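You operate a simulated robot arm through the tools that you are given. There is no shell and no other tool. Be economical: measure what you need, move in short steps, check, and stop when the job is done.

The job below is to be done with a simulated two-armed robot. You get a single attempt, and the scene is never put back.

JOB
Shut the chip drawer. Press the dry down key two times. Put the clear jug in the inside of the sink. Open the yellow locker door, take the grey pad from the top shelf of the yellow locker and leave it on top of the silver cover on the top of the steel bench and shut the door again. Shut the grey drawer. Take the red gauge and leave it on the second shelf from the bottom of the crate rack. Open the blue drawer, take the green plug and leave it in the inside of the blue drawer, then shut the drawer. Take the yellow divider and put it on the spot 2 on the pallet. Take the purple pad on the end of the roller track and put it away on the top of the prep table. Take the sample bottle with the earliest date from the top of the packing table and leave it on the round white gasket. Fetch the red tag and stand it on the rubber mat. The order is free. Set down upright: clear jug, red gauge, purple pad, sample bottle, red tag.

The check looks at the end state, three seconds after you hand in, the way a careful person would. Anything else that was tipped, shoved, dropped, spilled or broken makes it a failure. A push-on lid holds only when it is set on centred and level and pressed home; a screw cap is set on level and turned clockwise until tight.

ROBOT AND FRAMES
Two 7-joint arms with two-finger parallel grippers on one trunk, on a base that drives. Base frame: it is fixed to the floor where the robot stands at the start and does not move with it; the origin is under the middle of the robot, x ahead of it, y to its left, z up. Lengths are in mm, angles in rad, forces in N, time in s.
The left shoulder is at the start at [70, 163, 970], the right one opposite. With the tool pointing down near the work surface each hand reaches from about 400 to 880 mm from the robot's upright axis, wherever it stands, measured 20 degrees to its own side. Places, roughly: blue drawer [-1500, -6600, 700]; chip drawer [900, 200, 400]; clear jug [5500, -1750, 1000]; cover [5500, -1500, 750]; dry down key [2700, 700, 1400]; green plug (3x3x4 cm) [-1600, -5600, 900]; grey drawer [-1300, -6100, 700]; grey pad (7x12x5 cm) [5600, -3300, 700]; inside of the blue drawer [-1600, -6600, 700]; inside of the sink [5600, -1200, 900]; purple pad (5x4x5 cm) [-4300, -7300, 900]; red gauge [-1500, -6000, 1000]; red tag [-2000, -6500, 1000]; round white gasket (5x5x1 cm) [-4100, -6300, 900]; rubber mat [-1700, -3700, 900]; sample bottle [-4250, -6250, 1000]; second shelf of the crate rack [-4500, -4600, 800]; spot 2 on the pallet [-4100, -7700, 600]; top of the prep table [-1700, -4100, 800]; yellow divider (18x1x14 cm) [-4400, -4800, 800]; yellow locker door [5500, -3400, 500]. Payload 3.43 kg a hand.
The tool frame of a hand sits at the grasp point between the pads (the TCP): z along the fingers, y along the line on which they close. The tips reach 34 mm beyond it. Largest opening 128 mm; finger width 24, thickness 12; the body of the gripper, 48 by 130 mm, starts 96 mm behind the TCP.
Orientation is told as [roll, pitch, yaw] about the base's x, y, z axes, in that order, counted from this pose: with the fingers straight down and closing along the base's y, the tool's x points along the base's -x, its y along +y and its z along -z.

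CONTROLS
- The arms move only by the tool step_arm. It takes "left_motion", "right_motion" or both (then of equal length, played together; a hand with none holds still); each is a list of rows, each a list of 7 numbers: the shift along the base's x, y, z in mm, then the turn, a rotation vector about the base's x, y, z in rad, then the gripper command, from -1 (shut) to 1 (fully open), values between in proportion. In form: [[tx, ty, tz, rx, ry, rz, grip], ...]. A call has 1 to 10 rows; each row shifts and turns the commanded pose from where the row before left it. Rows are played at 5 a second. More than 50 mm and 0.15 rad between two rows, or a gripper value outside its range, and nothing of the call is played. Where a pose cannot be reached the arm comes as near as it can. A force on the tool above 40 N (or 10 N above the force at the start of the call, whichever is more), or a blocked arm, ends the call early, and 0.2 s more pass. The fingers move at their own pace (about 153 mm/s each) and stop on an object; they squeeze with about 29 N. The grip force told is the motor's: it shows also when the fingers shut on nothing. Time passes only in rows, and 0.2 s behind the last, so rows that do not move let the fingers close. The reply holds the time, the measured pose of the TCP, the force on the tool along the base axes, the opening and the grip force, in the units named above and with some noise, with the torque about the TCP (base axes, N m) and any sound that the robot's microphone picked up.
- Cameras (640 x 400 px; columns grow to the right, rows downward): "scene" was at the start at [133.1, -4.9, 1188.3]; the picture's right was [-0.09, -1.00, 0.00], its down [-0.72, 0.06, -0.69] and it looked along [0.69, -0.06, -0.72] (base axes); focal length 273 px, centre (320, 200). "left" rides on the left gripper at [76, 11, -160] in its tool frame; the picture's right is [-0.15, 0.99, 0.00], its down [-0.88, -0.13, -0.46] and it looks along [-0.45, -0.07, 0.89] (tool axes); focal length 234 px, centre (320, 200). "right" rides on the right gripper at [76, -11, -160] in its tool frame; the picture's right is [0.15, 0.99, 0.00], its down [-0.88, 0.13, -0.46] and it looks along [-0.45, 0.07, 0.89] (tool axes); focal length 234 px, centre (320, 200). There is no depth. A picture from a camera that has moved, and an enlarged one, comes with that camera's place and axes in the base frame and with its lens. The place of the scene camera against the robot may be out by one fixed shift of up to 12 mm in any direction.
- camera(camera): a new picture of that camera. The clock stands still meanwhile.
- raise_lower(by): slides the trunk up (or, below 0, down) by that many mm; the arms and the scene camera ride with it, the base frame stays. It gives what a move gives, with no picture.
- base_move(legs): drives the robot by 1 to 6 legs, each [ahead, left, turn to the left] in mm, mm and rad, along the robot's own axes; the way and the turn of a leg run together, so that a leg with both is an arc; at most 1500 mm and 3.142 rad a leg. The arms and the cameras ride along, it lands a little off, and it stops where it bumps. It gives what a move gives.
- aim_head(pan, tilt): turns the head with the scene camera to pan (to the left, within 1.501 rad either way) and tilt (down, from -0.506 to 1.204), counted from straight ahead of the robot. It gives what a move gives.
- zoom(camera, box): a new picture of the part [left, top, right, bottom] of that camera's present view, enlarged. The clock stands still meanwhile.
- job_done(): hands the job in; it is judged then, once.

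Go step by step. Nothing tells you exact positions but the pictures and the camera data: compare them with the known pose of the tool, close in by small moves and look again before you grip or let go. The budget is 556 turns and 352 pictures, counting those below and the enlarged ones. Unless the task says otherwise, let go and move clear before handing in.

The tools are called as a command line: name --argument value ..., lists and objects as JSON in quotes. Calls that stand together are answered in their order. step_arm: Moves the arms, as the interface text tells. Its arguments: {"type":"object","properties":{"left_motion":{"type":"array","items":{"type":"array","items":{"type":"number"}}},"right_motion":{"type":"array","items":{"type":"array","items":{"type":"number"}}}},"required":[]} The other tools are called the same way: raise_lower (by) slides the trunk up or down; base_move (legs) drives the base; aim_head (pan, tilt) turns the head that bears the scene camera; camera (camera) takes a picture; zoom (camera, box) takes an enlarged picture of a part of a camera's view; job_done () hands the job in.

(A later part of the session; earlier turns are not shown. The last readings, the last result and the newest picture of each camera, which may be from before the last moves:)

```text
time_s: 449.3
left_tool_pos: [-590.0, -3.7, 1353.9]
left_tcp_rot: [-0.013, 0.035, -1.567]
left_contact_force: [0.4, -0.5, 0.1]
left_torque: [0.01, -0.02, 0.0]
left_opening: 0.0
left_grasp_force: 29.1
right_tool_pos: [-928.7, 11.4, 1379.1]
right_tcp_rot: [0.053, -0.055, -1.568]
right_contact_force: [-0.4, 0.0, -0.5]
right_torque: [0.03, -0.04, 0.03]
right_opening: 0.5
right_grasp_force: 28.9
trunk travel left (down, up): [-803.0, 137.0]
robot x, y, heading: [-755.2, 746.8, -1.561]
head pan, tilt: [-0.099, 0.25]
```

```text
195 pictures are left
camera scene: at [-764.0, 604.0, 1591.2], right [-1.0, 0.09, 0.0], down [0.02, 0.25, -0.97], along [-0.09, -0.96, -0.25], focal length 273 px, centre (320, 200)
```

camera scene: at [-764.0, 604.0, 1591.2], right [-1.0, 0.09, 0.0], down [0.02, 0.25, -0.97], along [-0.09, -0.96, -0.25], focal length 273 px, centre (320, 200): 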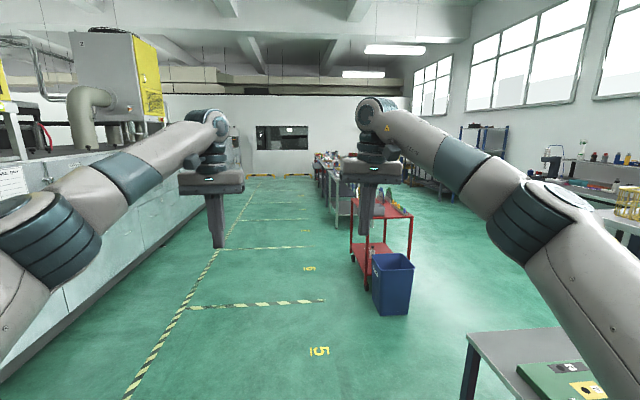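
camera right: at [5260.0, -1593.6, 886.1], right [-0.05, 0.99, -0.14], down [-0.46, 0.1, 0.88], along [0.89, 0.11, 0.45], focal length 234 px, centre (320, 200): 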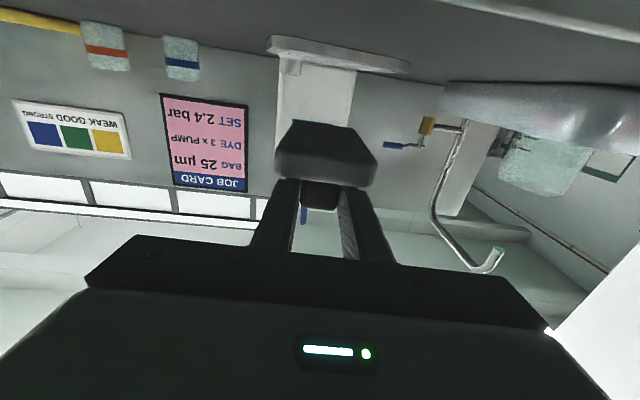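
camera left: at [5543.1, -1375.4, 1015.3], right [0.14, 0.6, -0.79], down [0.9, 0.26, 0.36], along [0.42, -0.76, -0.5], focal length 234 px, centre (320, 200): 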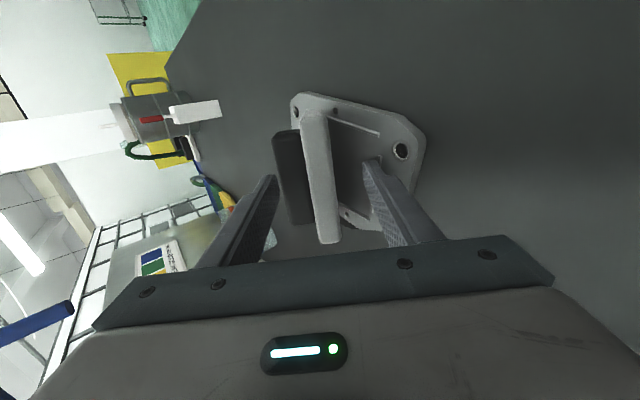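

A clear aisle. Driving south along x≈-700.

base_move --legs '[[1500, 60, -0.005], [1500, 0, 0], [1500, 0, 0]]'

aim_head --pan -0.8 --tilt 0.35

camera --camera "scene"

aim_head --pan -0.1 --tilt 0.35

camera --camera "scene"

```text
refused: leg 1 is longer than a leg can be; nothing moved
```

```text
time_s: 450.4
left_tool_pos: [-588.6, -2.4, 1353.4]
left_tcp_rot: [-0.012, 0.033, -1.567]
left_contact_force: [0.4, 0.0, 0.9]
left_torque: [0.0, 0.01, 0.0]
left_opening: 0.0
left_grasp_force: 28.9
right_tool_pos: [-927.2, 10.0, 1377.6]
right_tcp_rot: [0.054, -0.056, -1.567]
right_contact_force: [0.3, -0.3, 0.1]
right_torque: [-0.01, -0.02, -0.01]
right_opening: 0.0
right_grasp_force: 29.3
trunk travel left (down, up): [-803.0, 137.0]
robot x, y, heading: [-760.1, 745.6, -1.567]
head pan, tilt: [-0.799, 0.351]
```

```text
194 pictures are left
camera scene: at [-821.4, 632.1, 1581.9], right [-0.7, 0.71, 0.0], down [0.24, 0.24, -0.94], along [-0.67, -0.66, -0.34], focal length 273 px, centre (320, 200)
```

scene: 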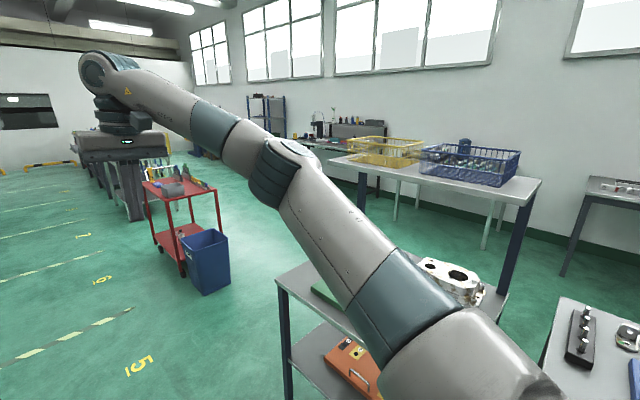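

```text
time_s: 451.4
left_tool_pos: [-588.9, -2.2, 1353.6]
left_tcp_rot: [-0.012, 0.033, -1.569]
left_contact_force: [-0.3, -0.3, -0.2]
left_torque: [0.0, 0.0, 0.04]
left_opening: 0.0
left_grasp_force: 28.8
right_tool_pos: [-927.1, 10.2, 1378.1]
right_tcp_rot: [0.053, -0.056, -1.567]
right_contact_force: [0.5, 0.0, -0.1]
right_torque: [-0.01, -0.02, -0.03]
right_opening: 0.1
right_grasp_force: 28.7
trunk travel left (down, up): [-803.0, 137.0]
robot x, y, heading: [-759.8, 743.7, -1.565]
head pan, tilt: [-0.099, 0.351]
```

```text
193 pictures are left
camera scene: at [-764.0, 604.7, 1581.9], right [-1.0, 0.09, 0.0], down [0.03, 0.34, -0.94], along [-0.09, -0.93, -0.34], focal length 273 px, centre (320, 200)
```

scene: 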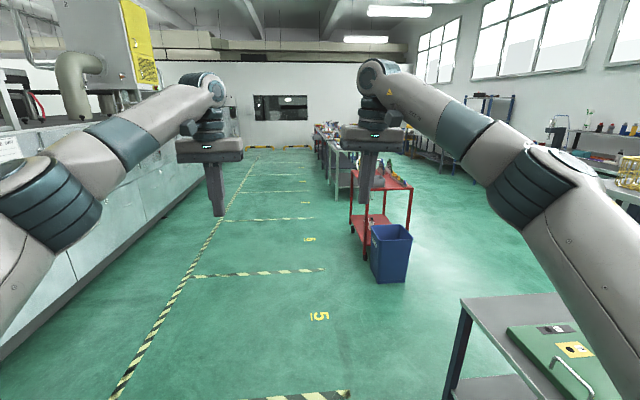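

base_move --legs '[[1490, 60, -0.005], [1500, 0, 0], [1500, 0, 0]]'

aim_head --pan -0.7 --tilt 0.35

camera --camera "scene"

```text
time_s: 472.8
left_tool_pos: [-501.7, -4482.7, 1353.5]
left_tcp_rot: [-0.011, 0.032, -1.563]
left_contact_force: [-0.7, -0.8, -0.5]
left_torque: [-0.01, -0.03, 0.02]
left_opening: 0.0
left_grasp_force: 29.4
right_tool_pos: [-841.2, -4470.9, 1378.8]
right_tcp_rot: [0.051, -0.055, -1.565]
right_contact_force: [0.5, 0.7, -1.0]
right_torque: [-0.03, 0.01, -0.02]
right_opening: 0.1
right_grasp_force: 28.8
trunk travel left (down, up): [-803.0, 137.0]
robot x, y, heading: [-672.9, -3737.1, -1.568]
head pan, tilt: [-0.099, 0.351]
```

```text
time_s: 473.8
left_tool_pos: [-502.8, -4484.1, 1353.4]
left_tcp_rot: [-0.012, 0.033, -1.564]
left_contact_force: [-0.4, -0.2, 0.0]
left_torque: [-0.02, -0.02, -0.01]
left_opening: 0.3
left_grasp_force: 29.0
right_tool_pos: [-839.3, -4471.1, 1376.7]
right_tcp_rot: [0.052, -0.057, -1.566]
right_contact_force: [-0.2, 0.5, -0.6]
right_torque: [0.0, 0.03, -0.02]
right_opening: 0.2
right_grasp_force: 29.1
trunk travel left (down, up): [-803.0, 137.0]
robot x, y, heading: [-670.8, -3737.0, -1.562]
head pan, tilt: [-0.7, 0.351]
```

```text
192 pictures are left
camera scene: at [-728.5, -3855.7, 1581.9], right [-0.77, 0.64, 0.0], down [0.22, 0.27, -0.94], along [-0.6, -0.72, -0.34], focal length 273 px, centre (320, 200)
```

scene: 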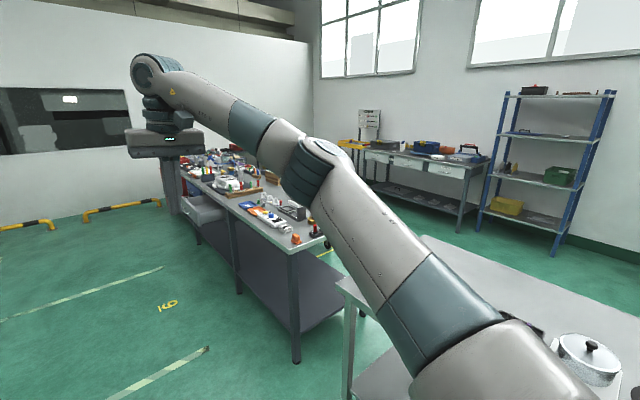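

I can see the long bench (front edge x≈-1450) with the open grey drawer, and beyond it the crate rack. Driving on, then turning to face it with the arms retracted.

base_move --legs '[[1100, 20, 0], [1100, 0, 0]]'

step_arm --left_motion '[[0, 45, 0, 0, 0, 0, -1], [0, 45, 0, 0, 0, 0, -1], [0, 45, 0, 0, 0, 0, -1], [0, 45, 0, 0, 0, 0, -1], [0, 45, 0, 0, 0, 0, -1], [0, 40, 0, 0, 0, 0, -1]]' --right_motion '[[-5, 45, 0, 0, 0, 0, -1], [-5, 45, 0, 0, 0, 0, -1], [-5, 45, 0, 0, 0, 0, -1], [-5, 45, 0, 0, 0, 0, -1], [-5, 45, 0, 0, 0, 0, -1], [-5, 40, 0, 0, 0, 0, -1]]'

base_move --legs '[[0, 0, -1.575]]'

aim_head --pan 0.0 --tilt 0.6

camera --camera "scene"

```text
time_s: 484.7
left_tool_pos: [-506.8, -6674.6, 1355.2]
left_tcp_rot: [-0.013, 0.034, -1.588]
left_contact_force: [0.4, -0.4, 0.5]
left_torque: [0.0, 0.0, 0.01]
left_opening: 0.1
left_grasp_force: 29.0
right_tool_pos: [-844.1, -6653.7, 1376.8]
right_tcp_rot: [0.052, -0.055, -1.588]
right_contact_force: [0.0, 0.5, -1.0]
right_torque: [-0.01, 0.0, 0.03]
right_opening: 0.1
right_grasp_force: 29.5
trunk travel left (down, up): [-803.0, 137.0]
robot x, y, heading: [-658.8, -5920.9, -1.59]
head pan, tilt: [-0.7, 0.351]
```

```text
time_s: 486.1
left_tool_pos: [-505.8, -6407.3, 1356.3]
left_tcp_rot: [-0.012, 0.031, -1.587]
left_contact_force: [-0.7, 1.1, 0.1]
left_torque: [-0.04, -0.01, 0.01]
left_opening: 0.1
left_grasp_force: 28.6
right_tool_pos: [-873.9, -6386.9, 1378.7]
right_tcp_rot: [0.051, -0.057, -1.589]
right_contact_force: [0.0, 0.7, -0.2]
right_torque: [-0.04, 0.0, -0.06]
right_opening: 0.0
right_grasp_force: 29.6
trunk travel left (down, up): [-803.0, 137.0]
robot x, y, heading: [-659.2, -5921.5, -1.582]
head pan, tilt: [-0.7, 0.351]
```

```text
time_s: 490.3
left_tool_pos: [-1146.4, -6074.8, 1354.4]
left_tcp_rot: [-0.013, 0.033, 3.12]
left_contact_force: [0.2, 0.2, -1.0]
left_torque: [0.02, 0.02, -0.04]
left_opening: 0.0
left_grasp_force: 28.9
right_tool_pos: [-1124.0, -5707.8, 1378.2]
right_tcp_rot: [0.051, -0.056, 3.122]
right_contact_force: [0.5, -0.7, 0.2]
right_torque: [-0.01, 0.02, 0.0]
right_opening: 0.0
right_grasp_force: 29.1
trunk travel left (down, up): [-803.0, 137.0]
robot x, y, heading: [-660.3, -5924.1, 3.123]
head pan, tilt: [-0.7, 0.351]
```

```text
time_s: 491.4
left_tool_pos: [-1146.0, -6074.0, 1355.0]
left_tcp_rot: [-0.01, 0.033, 3.121]
left_contact_force: [0.2, 0.3, -0.3]
left_torque: [0.01, -0.03, 0.02]
left_opening: 0.0
left_grasp_force: 28.7
right_tool_pos: [-1125.1, -5707.6, 1377.6]
right_tcp_rot: [0.051, -0.056, 3.121]
right_contact_force: [0.6, 0.2, 0.8]
right_torque: [0.02, 0.02, -0.04]
right_opening: 0.0
right_grasp_force: 28.4
trunk travel left (down, up): [-803.0, 137.0]
robot x, y, heading: [-663.2, -5919.1, 3.123]
head pan, tilt: [0.0, 0.6]
```

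```text
191 pictures are left
camera scene: at [-794.6, -5918.1, 1559.1], right [0.02, 1.0, 0.0], down [0.56, -0.01, -0.83], along [-0.82, 0.02, -0.56], focal length 273 px, centre (320, 200)
```

scene: 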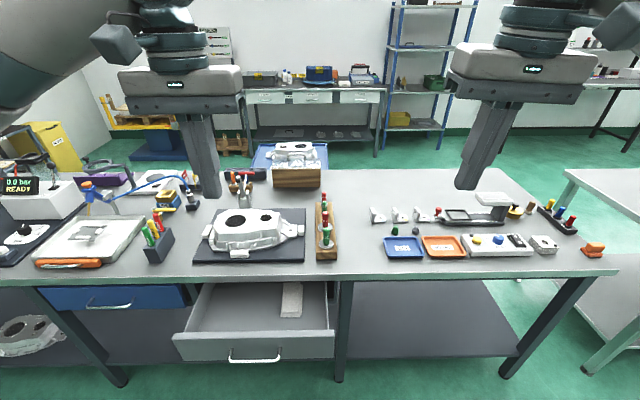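

Good view of the bench. Zooming in on the items.

zoom --camera "scene" --box '[290, 170, 470, 270]'

zoom --camera "scene" --box '[20, 160, 340, 360]'

zoom --camera "scene" --box '[430, 180, 610, 280]'

```text
3.56 times, centred on (380, 220) of scene
camera zoom: at [-794.6, -5918.1, 1559.1], right [0.02, 1.0, 0.0], down [0.56, -0.01, -0.83], along [-0.82, 0.02, -0.56], focal length 971 px, centre (107, 129)
```

zoom: 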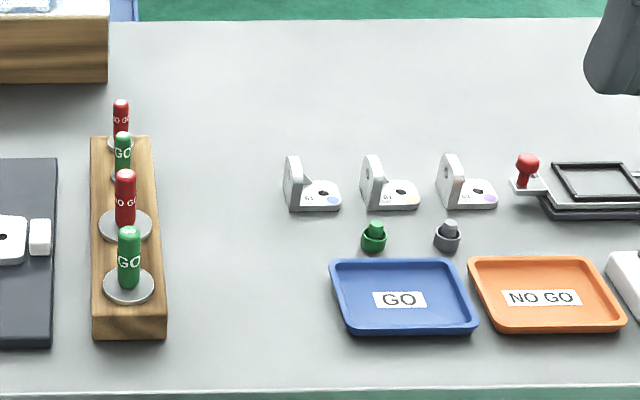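

```text
2.00 times, centred on (180, 260) of scene
camera zoom: at [-794.6, -5918.1, 1559.1], right [0.02, 1.0, 0.0], down [0.56, -0.01, -0.83], along [-0.82, 0.02, -0.56], focal length 546 px, centre (600, 80)
```

zoom: 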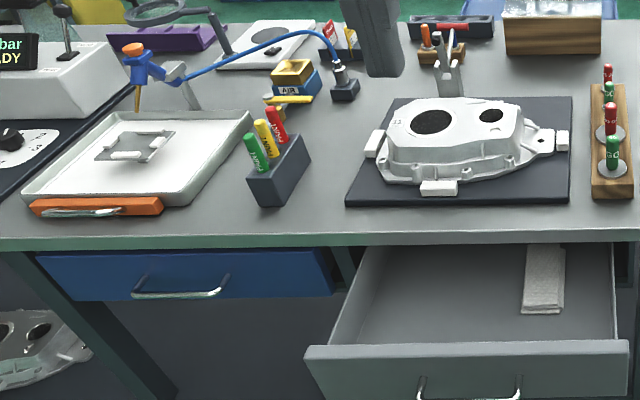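

```text
3.56 times, centred on (520, 230) of scene
camera zoom: at [-794.6, -5918.1, 1559.1], right [0.02, 1.0, 0.0], down [0.56, -0.01, -0.83], along [-0.82, 0.02, -0.56], focal length 971 px, centre (-391, 93)
```

zoom: 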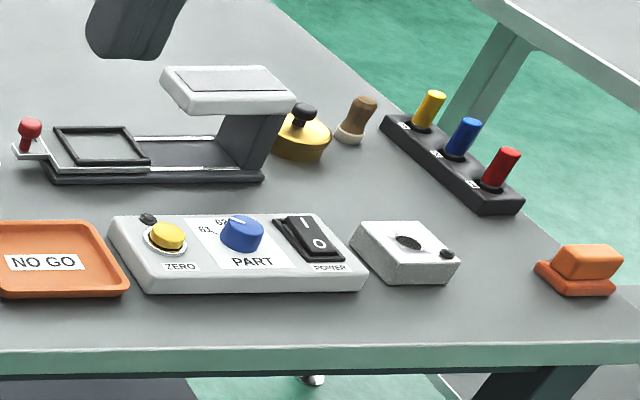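

The grey drawer's front is at about x≈-1260, centred on y≈-6110. I'll lower the trunk and tilt the left fist forward to push it shut.

raise_lower --by -353

step_arm --left_motion '[[10, -5, -45, 0, 0.12, 0, -1], [10, -5, -45, 0, 0.12, 0, -1], [10, -5, -45, 0, 0.12, 0, -1], [5, -5, -45, 0, 0.12, 0, -1], [0, -5, -45, 0, 0.12, 0, -1], [0, -5, -45, 0, 0.12, 0, -1], [0, -5, -45, 0, 0.12, 0, -1], [0, 0, -40, 0, 0.12, 0, -1]]'

aim_head --pan 0.15 --tilt 0.8

camera --camera "scene"

```text
time_s: 494.8
left_tool_pos: [-1145.2, -6073.5, 1002.0]
left_tcp_rot: [-0.013, 0.033, 3.12]
left_contact_force: [0.3, 1.2, -0.6]
left_torque: [0.03, 0.0, -0.02]
left_opening: 0.0
left_grasp_force: 29.0
right_tool_pos: [-1124.6, -5706.4, 1025.9]
right_tcp_rot: [0.053, -0.057, 3.121]
right_contact_force: [0.7, -0.2, -0.2]
right_torque: [0.03, 0.0, -0.02]
right_opening: 0.0
right_grasp_force: 29.0
trunk travel left (down, up): [-450.0, 490.0]
robot x, y, heading: [-662.2, -5922.7, 3.123]
head pan, tilt: [0.0, 0.6]
```

```text
time_s: 496.1
left_tool_pos: [-1169.8, -6085.9, 777.2]
left_tcp_rot: [0.0, -0.611, 3.12]
left_contact_force: [-0.4, 0.4, -0.3]
left_torque: [-0.01, 0.03, 0.01]
left_opening: 0.3
left_grasp_force: 29.2
left hand out of reach, approached as far as the arm can: row 4, 5, 6
right_tool_pos: [-1125.2, -5706.5, 1023.6]
right_tcp_rot: [0.052, -0.054, 3.121]
right_contact_force: [0.5, -0.3, -0.1]
right_torque: [0.04, -0.01, 0.02]
right_opening: 0.1
right_grasp_force: 28.7
trunk travel left (down, up): [-450.0, 490.0]
robot x, y, heading: [-662.1, -5923.3, 3.116]
head pan, tilt: [0.0, 0.6]
stopped in row 6 (left hand): the force on the tool passed its limit (the readings are from after the stop); the commanded pose is now the measured one
```

```text
time_s: 496.8
left_tool_pos: [-1170.6, -6084.5, 776.9]
left_tcp_rot: [-0.001, -0.612, 3.119]
left_contact_force: [0.1, -0.8, 0.1]
left_torque: [0.0, 0.02, 0.01]
left_opening: 0.0
left_grasp_force: 29.3
right_tool_pos: [-1124.4, -5707.1, 1024.3]
right_tcp_rot: [0.052, -0.053, 3.12]
right_contact_force: [0.6, -0.2, 0.9]
right_torque: [0.01, -0.04, 0.01]
right_opening: 0.0
right_grasp_force: 29.1
trunk travel left (down, up): [-450.0, 490.0]
robot x, y, heading: [-659.5, -5923.4, 3.124]
head pan, tilt: [0.15, 0.799]
```

```text
187 pictures are left
camera scene: at [-786.1, -5930.4, 1189.3], right [-0.13, 0.99, 0.0], down [0.71, 0.09, -0.7], along [-0.69, -0.09, -0.72], focal length 273 px, centre (320, 200)
```

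scene: 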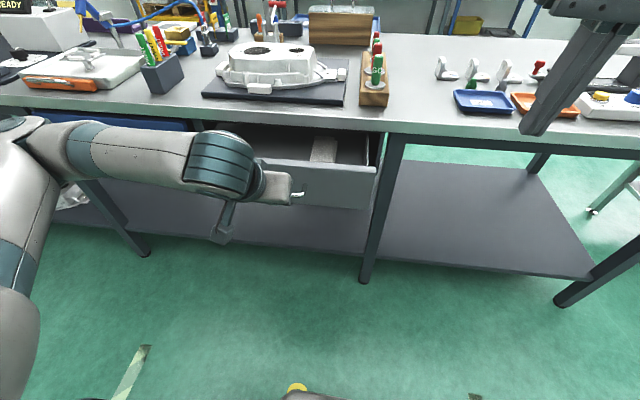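

The fist touches the drawer front (x≈-1200). Driving forward to push it in.

base_move --legs '[[220, 0, 0]]'

camera --camera "scene"

```text
time_s: 498.3
left_tool_pos: [-1344.8, -6083.8, 777.7]
left_tcp_rot: [0.002, -0.605, 3.118]
left_contact_force: [3.3, 1.4, 0.4]
left_torque: [-0.01, -0.04, 0.01]
left_opening: 0.0
left_grasp_force: 29.3
right_tool_pos: [-1304.8, -5704.4, 1024.1]
right_tcp_rot: [0.054, -0.055, 3.12]
right_contact_force: [-1.5, 0.0, 1.0]
right_torque: [0.03, 0.01, 0.0]
right_opening: 0.0
right_grasp_force: 28.8
trunk travel left (down, up): [-450.0, 490.0]
robot x, y, heading: [-836.6, -5920.6, 3.123]
head pan, tilt: [0.15, 0.799]
stopped in leg 1: the force on the tool passed its limit (the readings are from after the stop); the commanded pose is now the measured one
```

```text
186 pictures are left
camera scene: at [-964.4, -5927.5, 1189.0], right [-0.13, 0.99, 0.0], down [0.71, 0.09, -0.7], along [-0.69, -0.09, -0.72], focal length 273 px, centre (320, 200)
```

scene: 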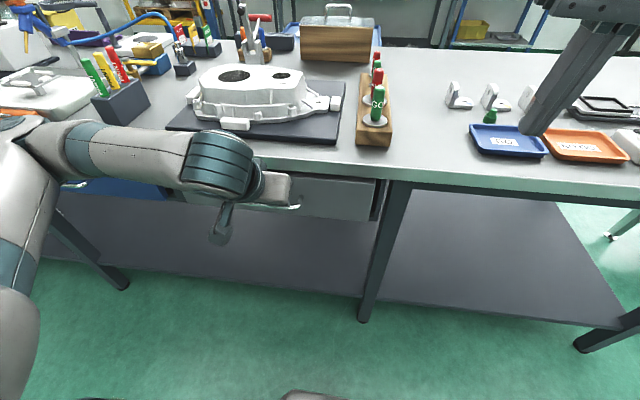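

step_arm --left_motion '[[-8, 0, 0, 0, 0, 0, -1], [-8, 0, 0, 0, 0, 0, -1]]'

base_move --legs '[[-250, 0, 0]]'

aim_head --pan 0.4 --tilt 0.65

camera --camera "scene"

```text
time_s: 498.8
left_tool_pos: [-1346.6, -6083.7, 778.0]
left_tcp_rot: [0.005, -0.596, 3.107]
left_contact_force: [20.1, -1.8, 18.9]
left_torque: [-0.16, -0.4, 0.15]
left_opening: 0.0
left_grasp_force: 28.5
right_tool_pos: [-1301.4, -5705.3, 1024.5]
right_tcp_rot: [0.052, -0.055, 3.121]
right_contact_force: [0.3, 0.1, 0.4]
right_torque: [-0.02, 0.01, 0.01]
right_opening: 0.0
right_grasp_force: 29.1
trunk travel left (down, up): [-450.0, 490.0]
robot x, y, heading: [-835.4, -5919.5, 3.125]
head pan, tilt: [0.15, 0.799]
stopped in row 2 (left hand): the force on the tool passed its limit (the readings are from after the stop); the commanded pose is now the measured one
```

```text
time_s: 500.6
left_tool_pos: [-1097.6, -6087.0, 776.2]
left_tcp_rot: [0.006, -0.595, 3.106]
left_contact_force: [0.1, -0.1, 0.5]
left_torque: [0.01, -0.01, 0.01]
left_opening: 0.0
left_grasp_force: 28.9
right_tool_pos: [-1051.0, -5709.5, 1023.3]
right_tcp_rot: [0.052, -0.053, 3.121]
right_contact_force: [-0.5, 0.0, 0.6]
right_torque: [-0.03, 0.04, -0.03]
right_opening: 0.1
right_grasp_force: 28.9
trunk travel left (down, up): [-450.0, 490.0]
robot x, y, heading: [-585.1, -5925.1, 3.125]
head pan, tilt: [0.15, 0.799]
```

```text
time_s: 501.4
left_tool_pos: [-1098.1, -6088.2, 775.9]
left_tcp_rot: [0.004, -0.592, 3.106]
left_contact_force: [-0.7, 0.1, 0.0]
left_torque: [-0.01, 0.02, 0.0]
left_opening: 0.1
left_grasp_force: 29.1
right_tool_pos: [-1051.9, -5708.9, 1022.5]
right_tcp_rot: [0.051, -0.052, 3.119]
right_contact_force: [0.3, 0.1, -1.1]
right_torque: [0.01, 0.0, -0.03]
right_opening: 0.0
right_grasp_force: 29.3
trunk travel left (down, up): [-450.0, 490.0]
robot x, y, heading: [-586.6, -5920.8, 3.124]
head pan, tilt: [0.4, 0.649]
```

```text
185 pictures are left
camera scene: at [-713.3, -5953.5, 1201.8], right [-0.37, 0.93, 0.0], down [0.56, 0.23, -0.8], along [-0.74, -0.3, -0.61], focal length 273 px, centre (320, 200)
```

scene: 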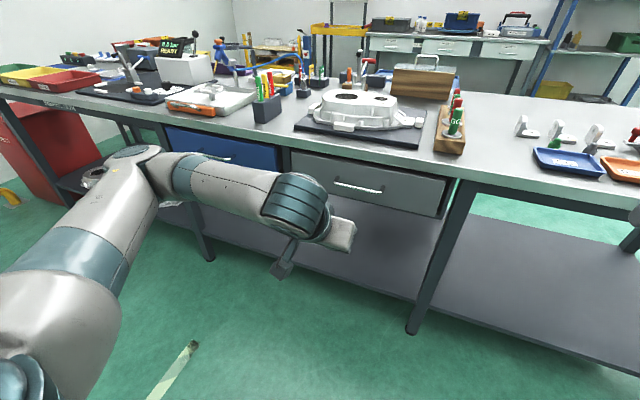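

The grey drawer is shut flush. Next the blue drawer: I'll level the left hand forward, roll it 90° so it closes vertically on the horizontal handle, and move over.

raise_lower --by -120

step_arm --left_motion '[[-15, -5, 12, 0, 0.14, 0, -0.5], [-15, -5, 12, 0, 0.14, 0, -0.5], [-15, -5, 12, 0, 0.14, 0, -0.5], [-15, -5, 12, 0, 0.14, 0, -0.5], [-15, -5, 12, 0, 0.14, 0, -0.5], [-15, 0, 12, 0, 0.14, 0, -0.5], [-15, 0, 10, 0, 0.14, 0, -0.5]]'

base_move --legs '[[0, 470, 0.015]]'

step_arm --left_motion '[[0, 0, 0, 0.14, 0, 0, 0], [0, 0, 0, 0.14, 0, 0, 0], [0, 0, 0, 0.14, 0, 0, 0], [0, 0, 0, 0.14, 0, 0, 0]]'

camera --camera "left"

camera --camera "scene"

```text
time_s: 502.9
left_tool_pos: [-1097.6, -6088.4, 655.3]
left_tcp_rot: [0.006, -0.592, 3.108]
left_contact_force: [-0.1, -0.1, -0.8]
left_torque: [0.01, 0.01, 0.0]
left_opening: 0.0
left_grasp_force: 29.2
right_tool_pos: [-1051.8, -5708.3, 904.3]
right_tcp_rot: [0.053, -0.054, 3.122]
right_contact_force: [-0.5, 0.1, -1.0]
right_torque: [0.0, 0.05, 0.01]
right_opening: 0.0
right_grasp_force: 29.2
trunk travel left (down, up): [-330.0, 610.0]
robot x, y, heading: [-585.7, -5926.4, 3.125]
head pan, tilt: [0.4, 0.649]
```

```text
time_s: 504.5
left_tool_pos: [-1223.8, -6108.3, 737.2]
left_tcp_rot: [1.715, -1.542, 1.414]
left_contact_force: [-1.1, 0.0, -0.2]
left_torque: [0.0, 0.02, -0.01]
left_opening: 31.9
left_grasp_force: 0.0
left hand out of reach, approached as far as the arm can: row 1, 2, 3
right_tool_pos: [-1052.3, -5710.4, 904.5]
right_tcp_rot: [0.052, -0.053, 3.121]
right_contact_force: [0.0, 0.2, -0.5]
right_torque: [0.02, 0.04, -0.04]
right_opening: 0.0
right_grasp_force: 29.5
trunk travel left (down, up): [-330.0, 610.0]
robot x, y, heading: [-583.4, -5921.2, 3.121]
head pan, tilt: [0.4, 0.649]
```

```text
time_s: 507.3
left_tool_pos: [-1225.9, -6585.6, 735.9]
left_tcp_rot: [1.666, -1.543, 1.477]
left_contact_force: [-0.1, -0.3, -0.3]
left_torque: [0.01, 0.0, -0.02]
left_opening: 31.9
left_grasp_force: 0.2
right_tool_pos: [-1060.0, -6183.5, 904.4]
right_tcp_rot: [0.052, -0.051, 3.136]
right_contact_force: [0.3, -0.3, 0.4]
right_torque: [0.02, 0.03, 0.0]
right_opening: 0.1
right_grasp_force: 28.7
trunk travel left (down, up): [-330.0, 610.0]
robot x, y, heading: [-586.9, -6389.7, 3.142]
head pan, tilt: [0.4, 0.649]
```

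```text
time_s: 508.3
left_tool_pos: [-1225.7, -6585.6, 737.3]
left_tcp_rot: [-1.576, -1.039, -1.565]
left_contact_force: [0.7, -0.1, 0.3]
left_torque: [0.01, -0.02, 0.01]
left_opening: 63.9
left_grasp_force: 0.0
right_tool_pos: [-1059.2, -6183.5, 903.7]
right_tcp_rot: [0.054, -0.052, 3.134]
right_contact_force: [0.1, 0.7, 0.3]
right_torque: [-0.02, -0.01, 0.02]
right_opening: 0.1
right_grasp_force: 28.7
trunk travel left (down, up): [-330.0, 610.0]
robot x, y, heading: [-586.6, -6392.1, 3.143]
head pan, tilt: [0.4, 0.649]
```

```text
184 pictures are left
camera left: at [-1066.4, -6556.3, 667.1], right [0.0, -0.93, -0.38], down [0.46, -0.33, 0.82], along [-0.89, -0.17, 0.42], focal length 234 px, centre (320, 200)
```

left: 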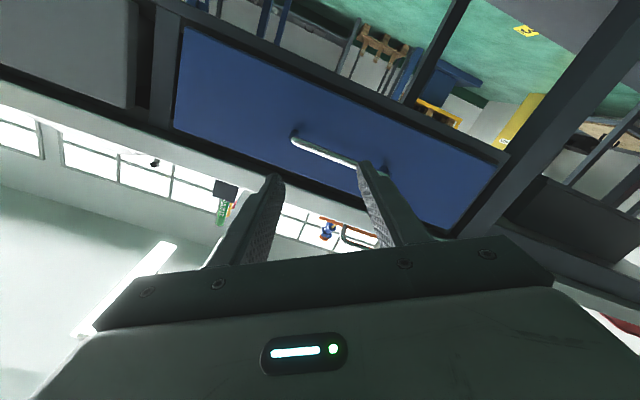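

```text
183 pictures are left
camera scene: at [-717.6, -6423.4, 1081.9], right [-0.39, 0.92, 0.0], down [0.56, 0.23, -0.8], along [-0.73, -0.31, -0.6], focal length 273 px, centre (320, 200)
```

scene: 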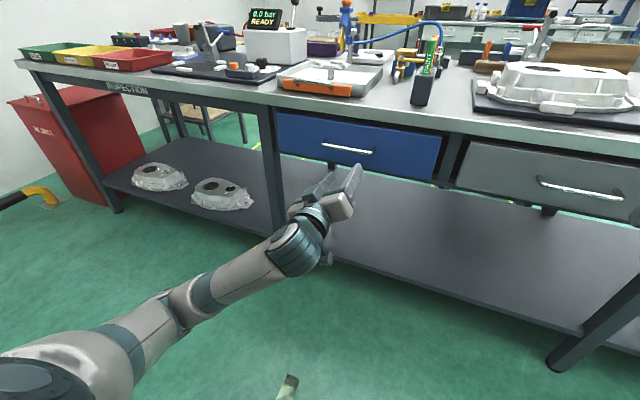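

The handle bar is at about x -1355, y -6547..-6687, z 740. Completing the roll and aligning.

step_arm --left_motion '[[0, -4, 0, 0.145, 0, 0, 0], [0, -4, 0, 0.145, 0, 0, 0], [0, -4, 0, 0.145, 0, 0, 0], [0, -4, 0, 0.145, 0, 0, 0], [0, -5, 0, 0.145, 0, 0, 0], [0, -5, 0, 0.145, 0, 0, 0], [0, -5, 3, 0.14, 0, 0, 0]]'

camera --camera "left"

```text
time_s: 509.9
left_tool_pos: [-1224.8, -6617.5, 738.0]
left_tcp_rot: [-1.567, -0.039, -1.564]
left_contact_force: [0.4, 0.6, 0.3]
left_torque: [-0.03, 0.0, -0.02]
left_opening: 64.3
left_grasp_force: 0.1
right_tool_pos: [-1059.4, -6183.3, 904.2]
right_tcp_rot: [0.053, -0.052, 3.134]
right_contact_force: [0.5, 0.3, 0.2]
right_torque: [0.04, -0.04, -0.01]
right_opening: 0.0
right_grasp_force: 29.7
trunk travel left (down, up): [-330.0, 610.0]
robot x, y, heading: [-590.4, -6389.4, 3.135]
head pan, tilt: [0.4, 0.649]
```

```text
182 pictures are left
camera left: at [-1065.8, -6542.8, 726.4], right [0.0, -0.18, -0.98], down [0.46, -0.87, 0.17], along [-0.89, -0.45, 0.08], focal length 234 px, centre (320, 200)
```

left: 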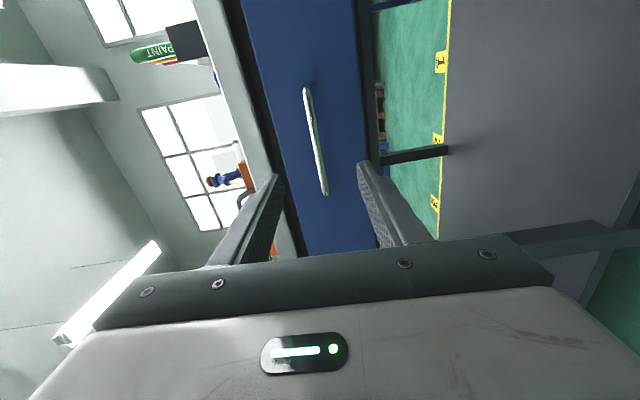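

Aligned. Advancing onto the handle.

step_arm --left_motion '[[-35, 1, 5, 0, 0, 0, 0], [-35, 1, 0, 0, 0, 0, 0], [-30, 0, 0, 0, 0, 0, 0], [-15, 0, 0, 0, 0, 0, 0], [-10, 0, 0, 0, 0, 0, 0]]'

camera --camera "left"

```text
time_s: 511.1
left_tool_pos: [-1350.7, -6627.0, 743.6]
left_tcp_rot: [-1.572, -0.056, -1.553]
left_contact_force: [-0.4, -0.4, 0.3]
left_torque: [0.01, 0.0, 0.01]
left_opening: 63.9
left_grasp_force: 0.0
right_tool_pos: [-1059.4, -6183.6, 904.5]
right_tcp_rot: [0.052, -0.054, 3.133]
right_contact_force: [0.4, -0.2, 0.1]
right_torque: [-0.05, 0.01, 0.03]
right_opening: 0.0
right_grasp_force: 28.6
trunk travel left (down, up): [-330.0, 610.0]
robot x, y, heading: [-588.2, -6391.7, 3.139]
head pan, tilt: [0.4, 0.649]
```

```text
181 pictures are left
camera left: at [-1192.7, -6549.4, 730.5], right [0.0, -0.2, -0.98], down [0.47, -0.86, 0.18], along [-0.88, -0.46, 0.09], focal length 234 px, centre (320, 200)
```

left: 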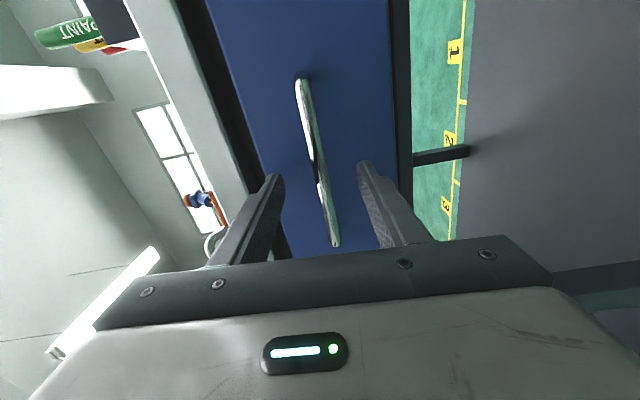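

step_arm --left_motion '[[-7, 2, 0, 0, 0, 0, 0], [0, 0, 0, 0, 0, 0, -1], [0, 0, 0, 0, 0, 0, -1], [0, 0, 0, 0, 0, 0, -1]]'

```text
time_s: 512.1
left_tool_pos: [-1358.4, -6627.5, 741.3]
left_tcp_rot: [-1.561, -0.055, -1.554]
left_contact_force: [13.1, 8.3, -15.2]
left_torque: [1.18, -0.09, -0.97]
left_opening: 12.7
left_grasp_force: 45.1
right_tool_pos: [-1058.7, -6182.8, 903.8]
right_tcp_rot: [0.053, -0.052, 3.133]
right_contact_force: [0.0, -0.4, -0.4]
right_torque: [-0.04, -0.03, -0.01]
right_opening: 0.0
right_grasp_force: 28.8
trunk travel left (down, up): [-330.0, 610.0]
robot x, y, heading: [-590.9, -6388.2, 3.138]
head pan, tilt: [0.4, 0.649]
stopped in row 4 (left hand): the force on the tool passed its limit (the readings are from after the stop); the commanded pose is now the measured one
```

Gripped. Pulling the drawer open with the base.

base_move --legs '[[-210, 0, 0]]'

camera --camera "scene"

```text
time_s: 513.8
left_tool_pos: [-1151.9, -6627.6, 740.7]
left_tcp_rot: [-1.562, -0.059, -1.553]
left_contact_force: [-0.3, 16.6, -15.2]
left_torque: [1.15, -0.11, -0.4]
left_opening: 12.7
left_grasp_force: 44.9
right_tool_pos: [-852.1, -6183.2, 903.0]
right_tcp_rot: [0.054, -0.049, 3.135]
right_contact_force: [-0.1, -0.6, 0.5]
right_torque: [-0.01, -0.01, 0.03]
right_opening: 0.2
right_grasp_force: 29.3
trunk travel left (down, up): [-330.0, 610.0]
robot x, y, heading: [-383.8, -6390.4, 3.135]
head pan, tilt: [0.4, 0.649]
```

```text
180 pictures are left
camera scene: at [-510.5, -6423.2, 1081.7], right [-0.39, 0.92, 0.0], down [0.56, 0.23, -0.8], along [-0.73, -0.31, -0.61], focal length 273 px, centre (320, 200)
```

scene: 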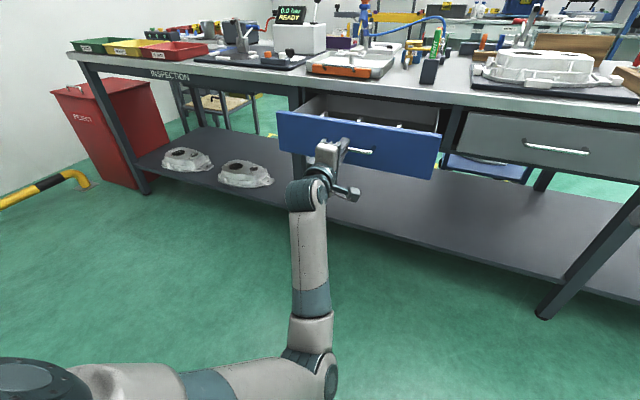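

base_move --legs '[[-50, 0, 0]]'

step_arm --left_motion '[[0, 0, 0, 0, 0, 0, 0], [0, 0, 0, 0, 0, 0, 0], [20, 0, 0, 0, 0, 0, 0], [40, 0, 0, 0, 0, 0, 0], [30, 0, 0, 0, 0, 0, 0]]'

base_move --legs '[[-150, 0, 0]]'

camera --camera "scene"

```text
time_s: 514.7
left_tool_pos: [-1101.3, -6626.4, 740.5]
left_tcp_rot: [-1.562, -0.059, -1.554]
left_contact_force: [0.6, 8.9, -8.7]
left_torque: [1.1, -0.06, -0.42]
left_opening: 13.1
left_grasp_force: 44.5
right_tool_pos: [-801.8, -6182.9, 903.7]
right_tcp_rot: [0.051, -0.053, 3.134]
right_contact_force: [0.1, -0.3, -0.4]
right_torque: [0.0, -0.03, -0.01]
right_opening: 0.0
right_grasp_force: 28.2
trunk travel left (down, up): [-330.0, 610.0]
robot x, y, heading: [-335.6, -6395.5, 3.139]
head pan, tilt: [0.4, 0.649]
```

```text
time_s: 516.1
left_tool_pos: [-1013.9, -6671.6, 768.1]
left_tcp_rot: [-1.607, -0.156, -1.498]
left_contact_force: [1.0, -0.4, 0.3]
left_torque: [0.02, 0.01, -0.06]
left_opening: 63.9
left_grasp_force: 0.1
right_tool_pos: [-801.9, -6184.1, 903.0]
right_tcp_rot: [0.052, -0.052, 3.133]
right_contact_force: [0.1, -0.4, 0.2]
right_torque: [0.04, 0.0, 0.01]
right_opening: 0.0
right_grasp_force: 29.3
trunk travel left (down, up): [-330.0, 610.0]
robot x, y, heading: [-331.7, -6390.7, 3.137]
head pan, tilt: [0.4, 0.649]
stopped in row 5 (left hand): the arm was blocked; the commanded pose is now the measured one
```

```text
time_s: 517.5
left_tool_pos: [-861.8, -6669.7, 768.7]
left_tcp_rot: [-1.607, -0.156, -1.498]
left_contact_force: [0.7, 0.6, -0.5]
left_torque: [0.02, -0.04, 0.0]
left_opening: 64.2
left_grasp_force: 0.1
right_tool_pos: [-650.5, -6184.5, 903.7]
right_tcp_rot: [0.054, -0.055, 3.132]
right_contact_force: [0.7, -0.3, 0.3]
right_torque: [-0.02, 0.03, 0.01]
right_opening: 0.1
right_grasp_force: 28.8
trunk travel left (down, up): [-330.0, 610.0]
robot x, y, heading: [-181.0, -6394.8, 3.133]
head pan, tilt: [0.4, 0.649]
```

```text
179 pictures are left
camera scene: at [-308.5, -6424.9, 1082.0], right [-0.38, 0.92, 0.0], down [0.56, 0.23, -0.8], along [-0.74, -0.31, -0.6], focal length 273 px, centre (320, 200)
```

scene: 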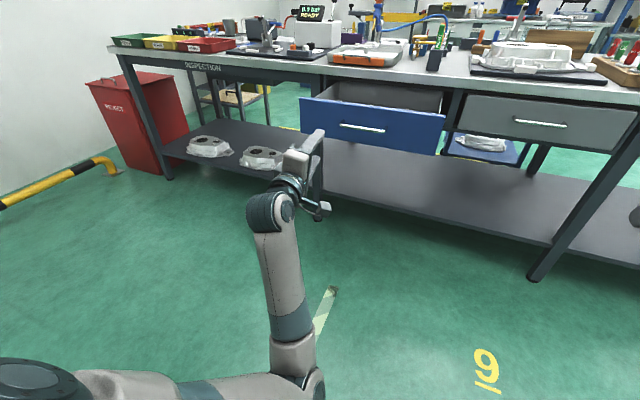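

The blue drawer is open about 26 cm. I'll turn the left hand back to vertical and tuck it, then move to the green plug with the right hand.

step_arm --left_motion '[[0, 10, 20, 0, -0.15, 0, -1], [0, 10, 20, 0, -0.15, 0, -1], [0, 10, 20, 0, -0.15, 0, -1], [0, 10, 20, 0, -0.15, 0, -1], [0, 10, 20, 0, -0.15, 0, -1], [0, 10, 20, 0, -0.15, 0, -1], [0, 0, 20, 0, -0.15, 0, -1], [0, 0, 20, 0, -0.15, 0, -1], [0, 0, 20, 0, -0.15, 0, -1], [0, 0, 20, 0, -0.15, 0, -1]]'

raise_lower --by 330

base_move --legs '[[0, -550, 0]]'

base_move --legs '[[570, 0, 0]]'

aim_head --pan -0.15 --tilt 0.7

camera --camera "scene"

```text
time_s: 519.7
left_tool_pos: [-938.9, -6646.4, 945.3]
left_tcp_rot: [-0.095, -0.082, -1.72]
left_contact_force: [0.6, 0.2, -0.3]
left_torque: [-0.02, 0.0, -0.02]
left_opening: 0.0
left_grasp_force: 28.5
left hand out of reach, approached as far as the arm can: row 5, 6, 7, 8
right_tool_pos: [-649.9, -6184.7, 904.3]
right_tcp_rot: [0.053, -0.054, 3.133]
right_contact_force: [0.9, 0.6, 0.1]
right_torque: [0.01, 0.02, -0.01]
right_opening: 0.3
right_grasp_force: 29.1
trunk travel left (down, up): [-330.0, 610.0]
robot x, y, heading: [-178.6, -6394.6, 3.14]
head pan, tilt: [0.4, 0.649]
```

```text
time_s: 522.9
left_tool_pos: [-940.2, -6646.3, 1273.1]
left_tcp_rot: [-0.098, -0.083, -1.72]
left_contact_force: [-0.2, -0.5, -0.3]
left_torque: [0.01, 0.03, 0.02]
left_opening: 0.0
left_grasp_force: 28.9
right_tool_pos: [-652.4, -6183.8, 1232.8]
right_tcp_rot: [0.053, -0.053, 3.133]
right_contact_force: [-0.4, -0.8, -1.0]
right_torque: [0.01, 0.0, 0.01]
right_opening: 0.0
right_grasp_force: 29.1
trunk travel left (down, up): [-660.0, 280.0]
robot x, y, heading: [-181.2, -6393.5, 3.136]
head pan, tilt: [0.4, 0.649]
```

```text
time_s: 526.1
left_tool_pos: [-937.7, -6099.7, 1274.3]
left_tcp_rot: [-0.095, -0.082, -1.717]
left_contact_force: [0.3, 0.6, -1.2]
left_torque: [0.0, -0.03, 0.03]
left_opening: 0.1
left_grasp_force: 29.1
right_tool_pos: [-651.0, -5637.0, 1233.9]
right_tcp_rot: [0.052, -0.055, 3.139]
right_contact_force: [0.3, -0.2, 0.5]
right_torque: [0.01, 0.01, 0.03]
right_opening: 0.0
right_grasp_force: 29.4
trunk travel left (down, up): [-660.0, 280.0]
robot x, y, heading: [-179.2, -5845.1, -3.145]
head pan, tilt: [0.4, 0.649]
```

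```text
time_s: 529.3
left_tool_pos: [-1505.7, -6098.0, 1273.2]
left_tcp_rot: [-0.096, -0.082, -1.715]
left_contact_force: [-0.1, -0.9, 0.0]
left_torque: [0.0, 0.02, -0.01]
left_opening: 0.2
left_grasp_force: 29.7
right_tool_pos: [-1220.2, -5633.8, 1233.9]
right_tcp_rot: [0.051, -0.055, 3.137]
right_contact_force: [-0.1, -0.4, 0.5]
right_torque: [0.0, -0.01, 0.02]
right_opening: 0.0
right_grasp_force: 29.3
trunk travel left (down, up): [-660.0, 280.0]
robot x, y, heading: [-749.0, -5842.9, 3.139]
head pan, tilt: [0.4, 0.649]
```

```text
time_s: 530.3
left_tool_pos: [-1506.4, -6097.2, 1273.6]
left_tcp_rot: [-0.095, -0.082, -1.717]
left_contact_force: [0.0, 0.2, -0.3]
left_torque: [0.0, -0.01, 0.02]
left_opening: 0.0
left_grasp_force: 29.3
right_tool_pos: [-1218.6, -5634.2, 1232.8]
right_tcp_rot: [0.051, -0.054, 3.137]
right_contact_force: [-0.1, -0.2, 0.0]
right_torque: [0.01, 0.0, -0.02]
right_opening: 0.0
right_grasp_force: 29.3
trunk travel left (down, up): [-660.0, 280.0]
robot x, y, heading: [-748.2, -5841.8, 3.144]
head pan, tilt: [-0.15, 0.7]
```

```text
178 pictures are left
camera scene: at [-880.7, -5827.8, 1407.5], right [0.15, 0.99, 0.0], down [0.64, -0.1, -0.76], along [-0.76, 0.12, -0.64], focal length 273 px, centre (320, 200)
```

scene: 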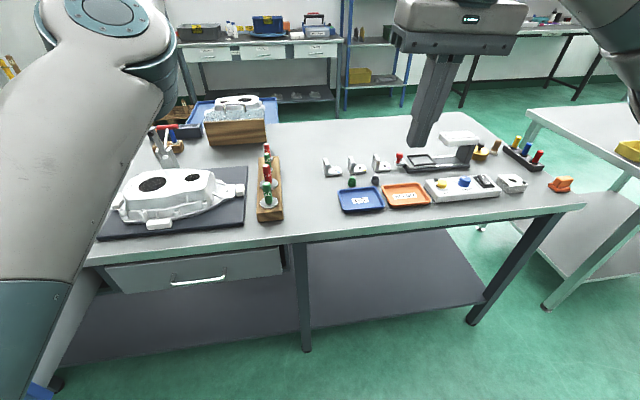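

The green plug is at about (-1517,-5635). Moving the right hand above it.

step_arm --right_motion '[[-42, 0, -20, 0, 0, 0, 0], [-42, 0, -20, 0, 0, 0, 0], [-42, 0, -20, 0, 0, 0, 0], [-42, 0, -20, 0, 0, 0, 0], [-42, 0, -20, 0, 0, 0, 0], [-42, 0, -20, 0, 0, 0, 0], [-42, 0, -20, 0, 0, 0, 0], [0, 0, 0, 0, 0, 0, 0]]'

camera --camera "right"

```text
time_s: 532.1
left_tool_pos: [-1505.4, -6096.7, 1273.5]
left_tcp_rot: [-0.095, -0.085, -1.717]
left_contact_force: [0.7, 1.0, 0.7]
left_torque: [-0.02, 0.03, 0.0]
left_opening: 0.0
left_grasp_force: 29.3
right_tool_pos: [-1512.7, -5633.7, 1091.7]
right_tcp_rot: [0.053, -0.054, 3.136]
right_contact_force: [-0.7, 1.1, -0.5]
right_torque: [-0.02, 0.01, -0.01]
right_opening: 63.9
right_grasp_force: 0.0
trunk travel left (down, up): [-660.0, 280.0]
robot x, y, heading: [-749.8, -5844.8, 3.139]
head pan, tilt: [-0.15, 0.7]
```

```text
177 pictures are left
camera right: at [-1429.5, -5614.5, 1248.9], right [0.14, -0.99, 0.04], down [-0.85, -0.1, 0.51], along [-0.5, -0.11, -0.86], focal length 234 px, centre (320, 200)
```

right: 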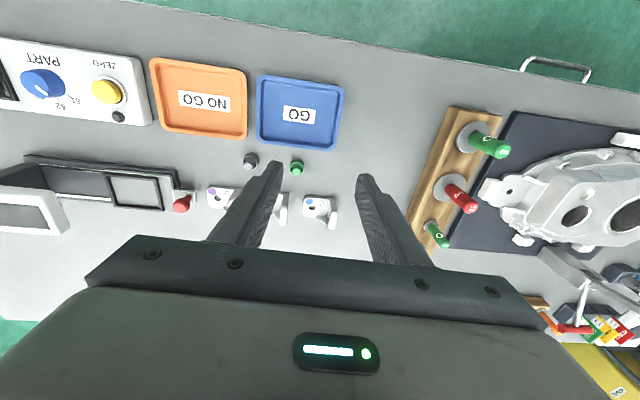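

Triangulating both cameras puts the plug at (-1584,-5614), z≈883. Moving over it and lower.

step_arm --right_motion '[[-36, 10, -20, 0, 0, 0, 0], [-35, 10, -30, 0, 0, 0, 0], [0, 0, -40, 0, 0, 0, 0], [0, 0, -40, 0, 0, 0, 0], [0, 0, 0, 0, 0, 0, 0]]'

camera --camera "right"

```text
time_s: 533.3
left_tool_pos: [-1505.8, -6097.5, 1274.2]
left_tcp_rot: [-0.095, -0.082, -1.716]
left_contact_force: [-0.3, -0.8, -0.5]
left_torque: [0.02, 0.01, 0.02]
left_opening: 0.0
left_grasp_force: 29.2
right_tool_pos: [-1585.1, -5614.7, 962.9]
right_tcp_rot: [0.052, -0.055, 3.138]
right_contact_force: [-0.7, 0.2, -0.6]
right_torque: [0.03, -0.03, -0.02]
right_opening: 64.1
right_grasp_force: 0.0
trunk travel left (down, up): [-660.0, 280.0]
robot x, y, heading: [-752.3, -5843.0, 3.141]
head pan, tilt: [-0.15, 0.7]
```

```text
176 pictures are left
camera right: at [-1501.3, -5596.0, 1119.7], right [0.14, -0.99, 0.04], down [-0.85, -0.1, 0.51], along [-0.5, -0.11, -0.86], focal length 234 px, centre (320, 200)
```

right: 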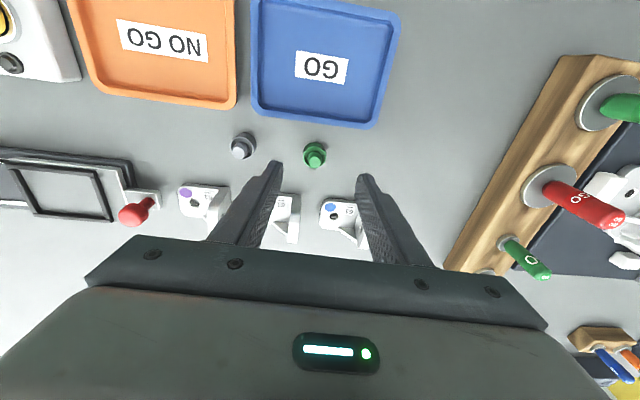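

step_arm --right_motion '[[0, 1, -25, 0, 0, 0, 0], [0, 0, -20, 0, 0, 0, 0], [0, 0, -10, 0, 0, 0, 0], [0, 0, -5, 0, 0, 0, 0]]'

camera --camera "right"

```text
time_s: 534.3
left_tool_pos: [-1506.8, -6098.3, 1274.0]
left_tcp_rot: [-0.096, -0.082, -1.717]
left_contact_force: [-0.9, 0.0, 0.4]
left_torque: [-0.02, -0.02, -0.02]
left_opening: 0.0
left_grasp_force: 28.4
right_tool_pos: [-1584.2, -5614.6, 903.7]
right_tcp_rot: [0.052, -0.052, 3.138]
right_contact_force: [-1.0, 0.2, 0.2]
right_torque: [0.0, 0.02, 0.01]
right_opening: 63.9
right_grasp_force: 0.0
trunk travel left (down, up): [-660.0, 280.0]
robot x, y, heading: [-745.9, -5845.6, 3.138]
head pan, tilt: [-0.15, 0.7]
```

```text
175 pictures are left
camera right: at [-1501.6, -5594.6, 1059.7], right [0.14, -0.99, 0.04], down [-0.86, -0.1, 0.51], along [-0.5, -0.11, -0.86], focal length 234 px, centre (320, 200)
```

right: 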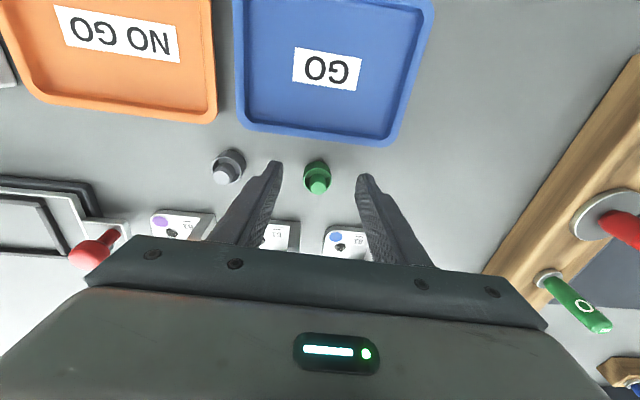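

step_arm --right_motion '[[0, 0, -8, 0, 0, 0, 0], [0, 0, -5, 0, 0, 0, 0], [0, 0, -4, 0, 0, 0, 0], [0, 0, -4, 0, 0, 0, 0]]'

```text
time_s: 535.3
left_tool_pos: [-1504.0, -6098.7, 1275.0]
left_tcp_rot: [-0.097, -0.082, -1.717]
left_contact_force: [0.0, 0.3, -0.1]
left_torque: [-0.02, -0.06, 0.03]
left_opening: 0.3
left_grasp_force: 29.0
right_tool_pos: [-1585.0, -5614.3, 886.4]
right_tcp_rot: [0.051, -0.061, 3.135]
right_contact_force: [-2.1, 2.2, 18.8]
right_torque: [0.85, -0.08, 0.12]
right_opening: 64.3
right_grasp_force: 0.2
trunk travel left (down, up): [-660.0, 280.0]
robot x, y, heading: [-747.0, -5843.7, 3.142]
head pan, tilt: [-0.15, 0.7]
```

The fingertips reach the bench, so its top is at z≈852. Raising 4 mm and closing on the plug.

step_arm --right_motion '[[0, 0, 6, 0, 0, 0, 0], [0, 0, 0, 0, 0, 0, -1], [0, 0, 0, 0, 0, 0, -1], [0, 0, 0, 0, 0, 0, -1]]'

step_arm --right_motion '[[0, 0, 20, 0, 0, 0, -1], [0, 0, 40, 0, 0, 0, -1], [0, 0, 40, 0, 0, 0, -1], [0, 0, 40, 0, 0, 0, -1], [40, 0, 20, 0, 0, 0, -1], [45, 0, 0, 0, 0, 0, -1], [45, 0, 0, 0, 0, 0, -1], [45, 0, 0, 0, 0, 0, -1], [45, 0, 0, 0, 0, 0, -1], [40, 0, 0, 0, 0, 0, -1]]'

camera --camera "right"

```text
time_s: 536.3
left_tool_pos: [-1506.0, -6097.9, 1273.3]
left_tcp_rot: [-0.096, -0.084, -1.717]
left_contact_force: [0.4, 0.4, -0.8]
left_torque: [-0.01, 0.0, 0.0]
left_opening: 0.0
left_grasp_force: 29.3
right_tool_pos: [-1584.3, -5613.5, 887.5]
right_tcp_rot: [0.052, -0.053, 3.136]
right_contact_force: [-0.1, 0.7, -0.1]
right_torque: [0.02, 0.01, -0.01]
right_opening: 17.7
right_grasp_force: 29.4
trunk travel left (down, up): [-660.0, 280.0]
robot x, y, heading: [-748.8, -5839.4, 3.138]
head pan, tilt: [-0.15, 0.7]
```

```text
time_s: 538.5
left_tool_pos: [-1505.8, -6097.8, 1274.4]
left_tcp_rot: [-0.096, -0.083, -1.717]
left_contact_force: [0.5, 0.9, 0.0]
left_torque: [-0.04, 0.01, 0.0]
left_opening: 0.2
left_grasp_force: 29.3
right_tool_pos: [-1323.0, -5612.4, 1048.1]
right_tcp_rot: [0.053, -0.056, 3.134]
right_contact_force: [0.3, 0.8, -0.2]
right_torque: [-0.01, 0.05, -0.02]
right_opening: 17.2
right_grasp_force: 29.3
trunk travel left (down, up): [-660.0, 280.0]
robot x, y, heading: [-753.6, -5837.1, 3.142]
head pan, tilt: [-0.15, 0.7]
```

```text
174 pictures are left
camera right: at [-1239.0, -5594.2, 1204.9], right [0.14, -0.99, 0.04], down [-0.85, -0.1, 0.51], along [-0.5, -0.11, -0.86], focal length 234 px, centre (320, 200)
```

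right: 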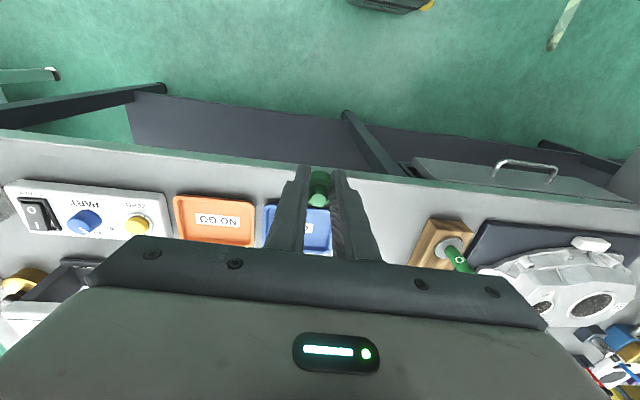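

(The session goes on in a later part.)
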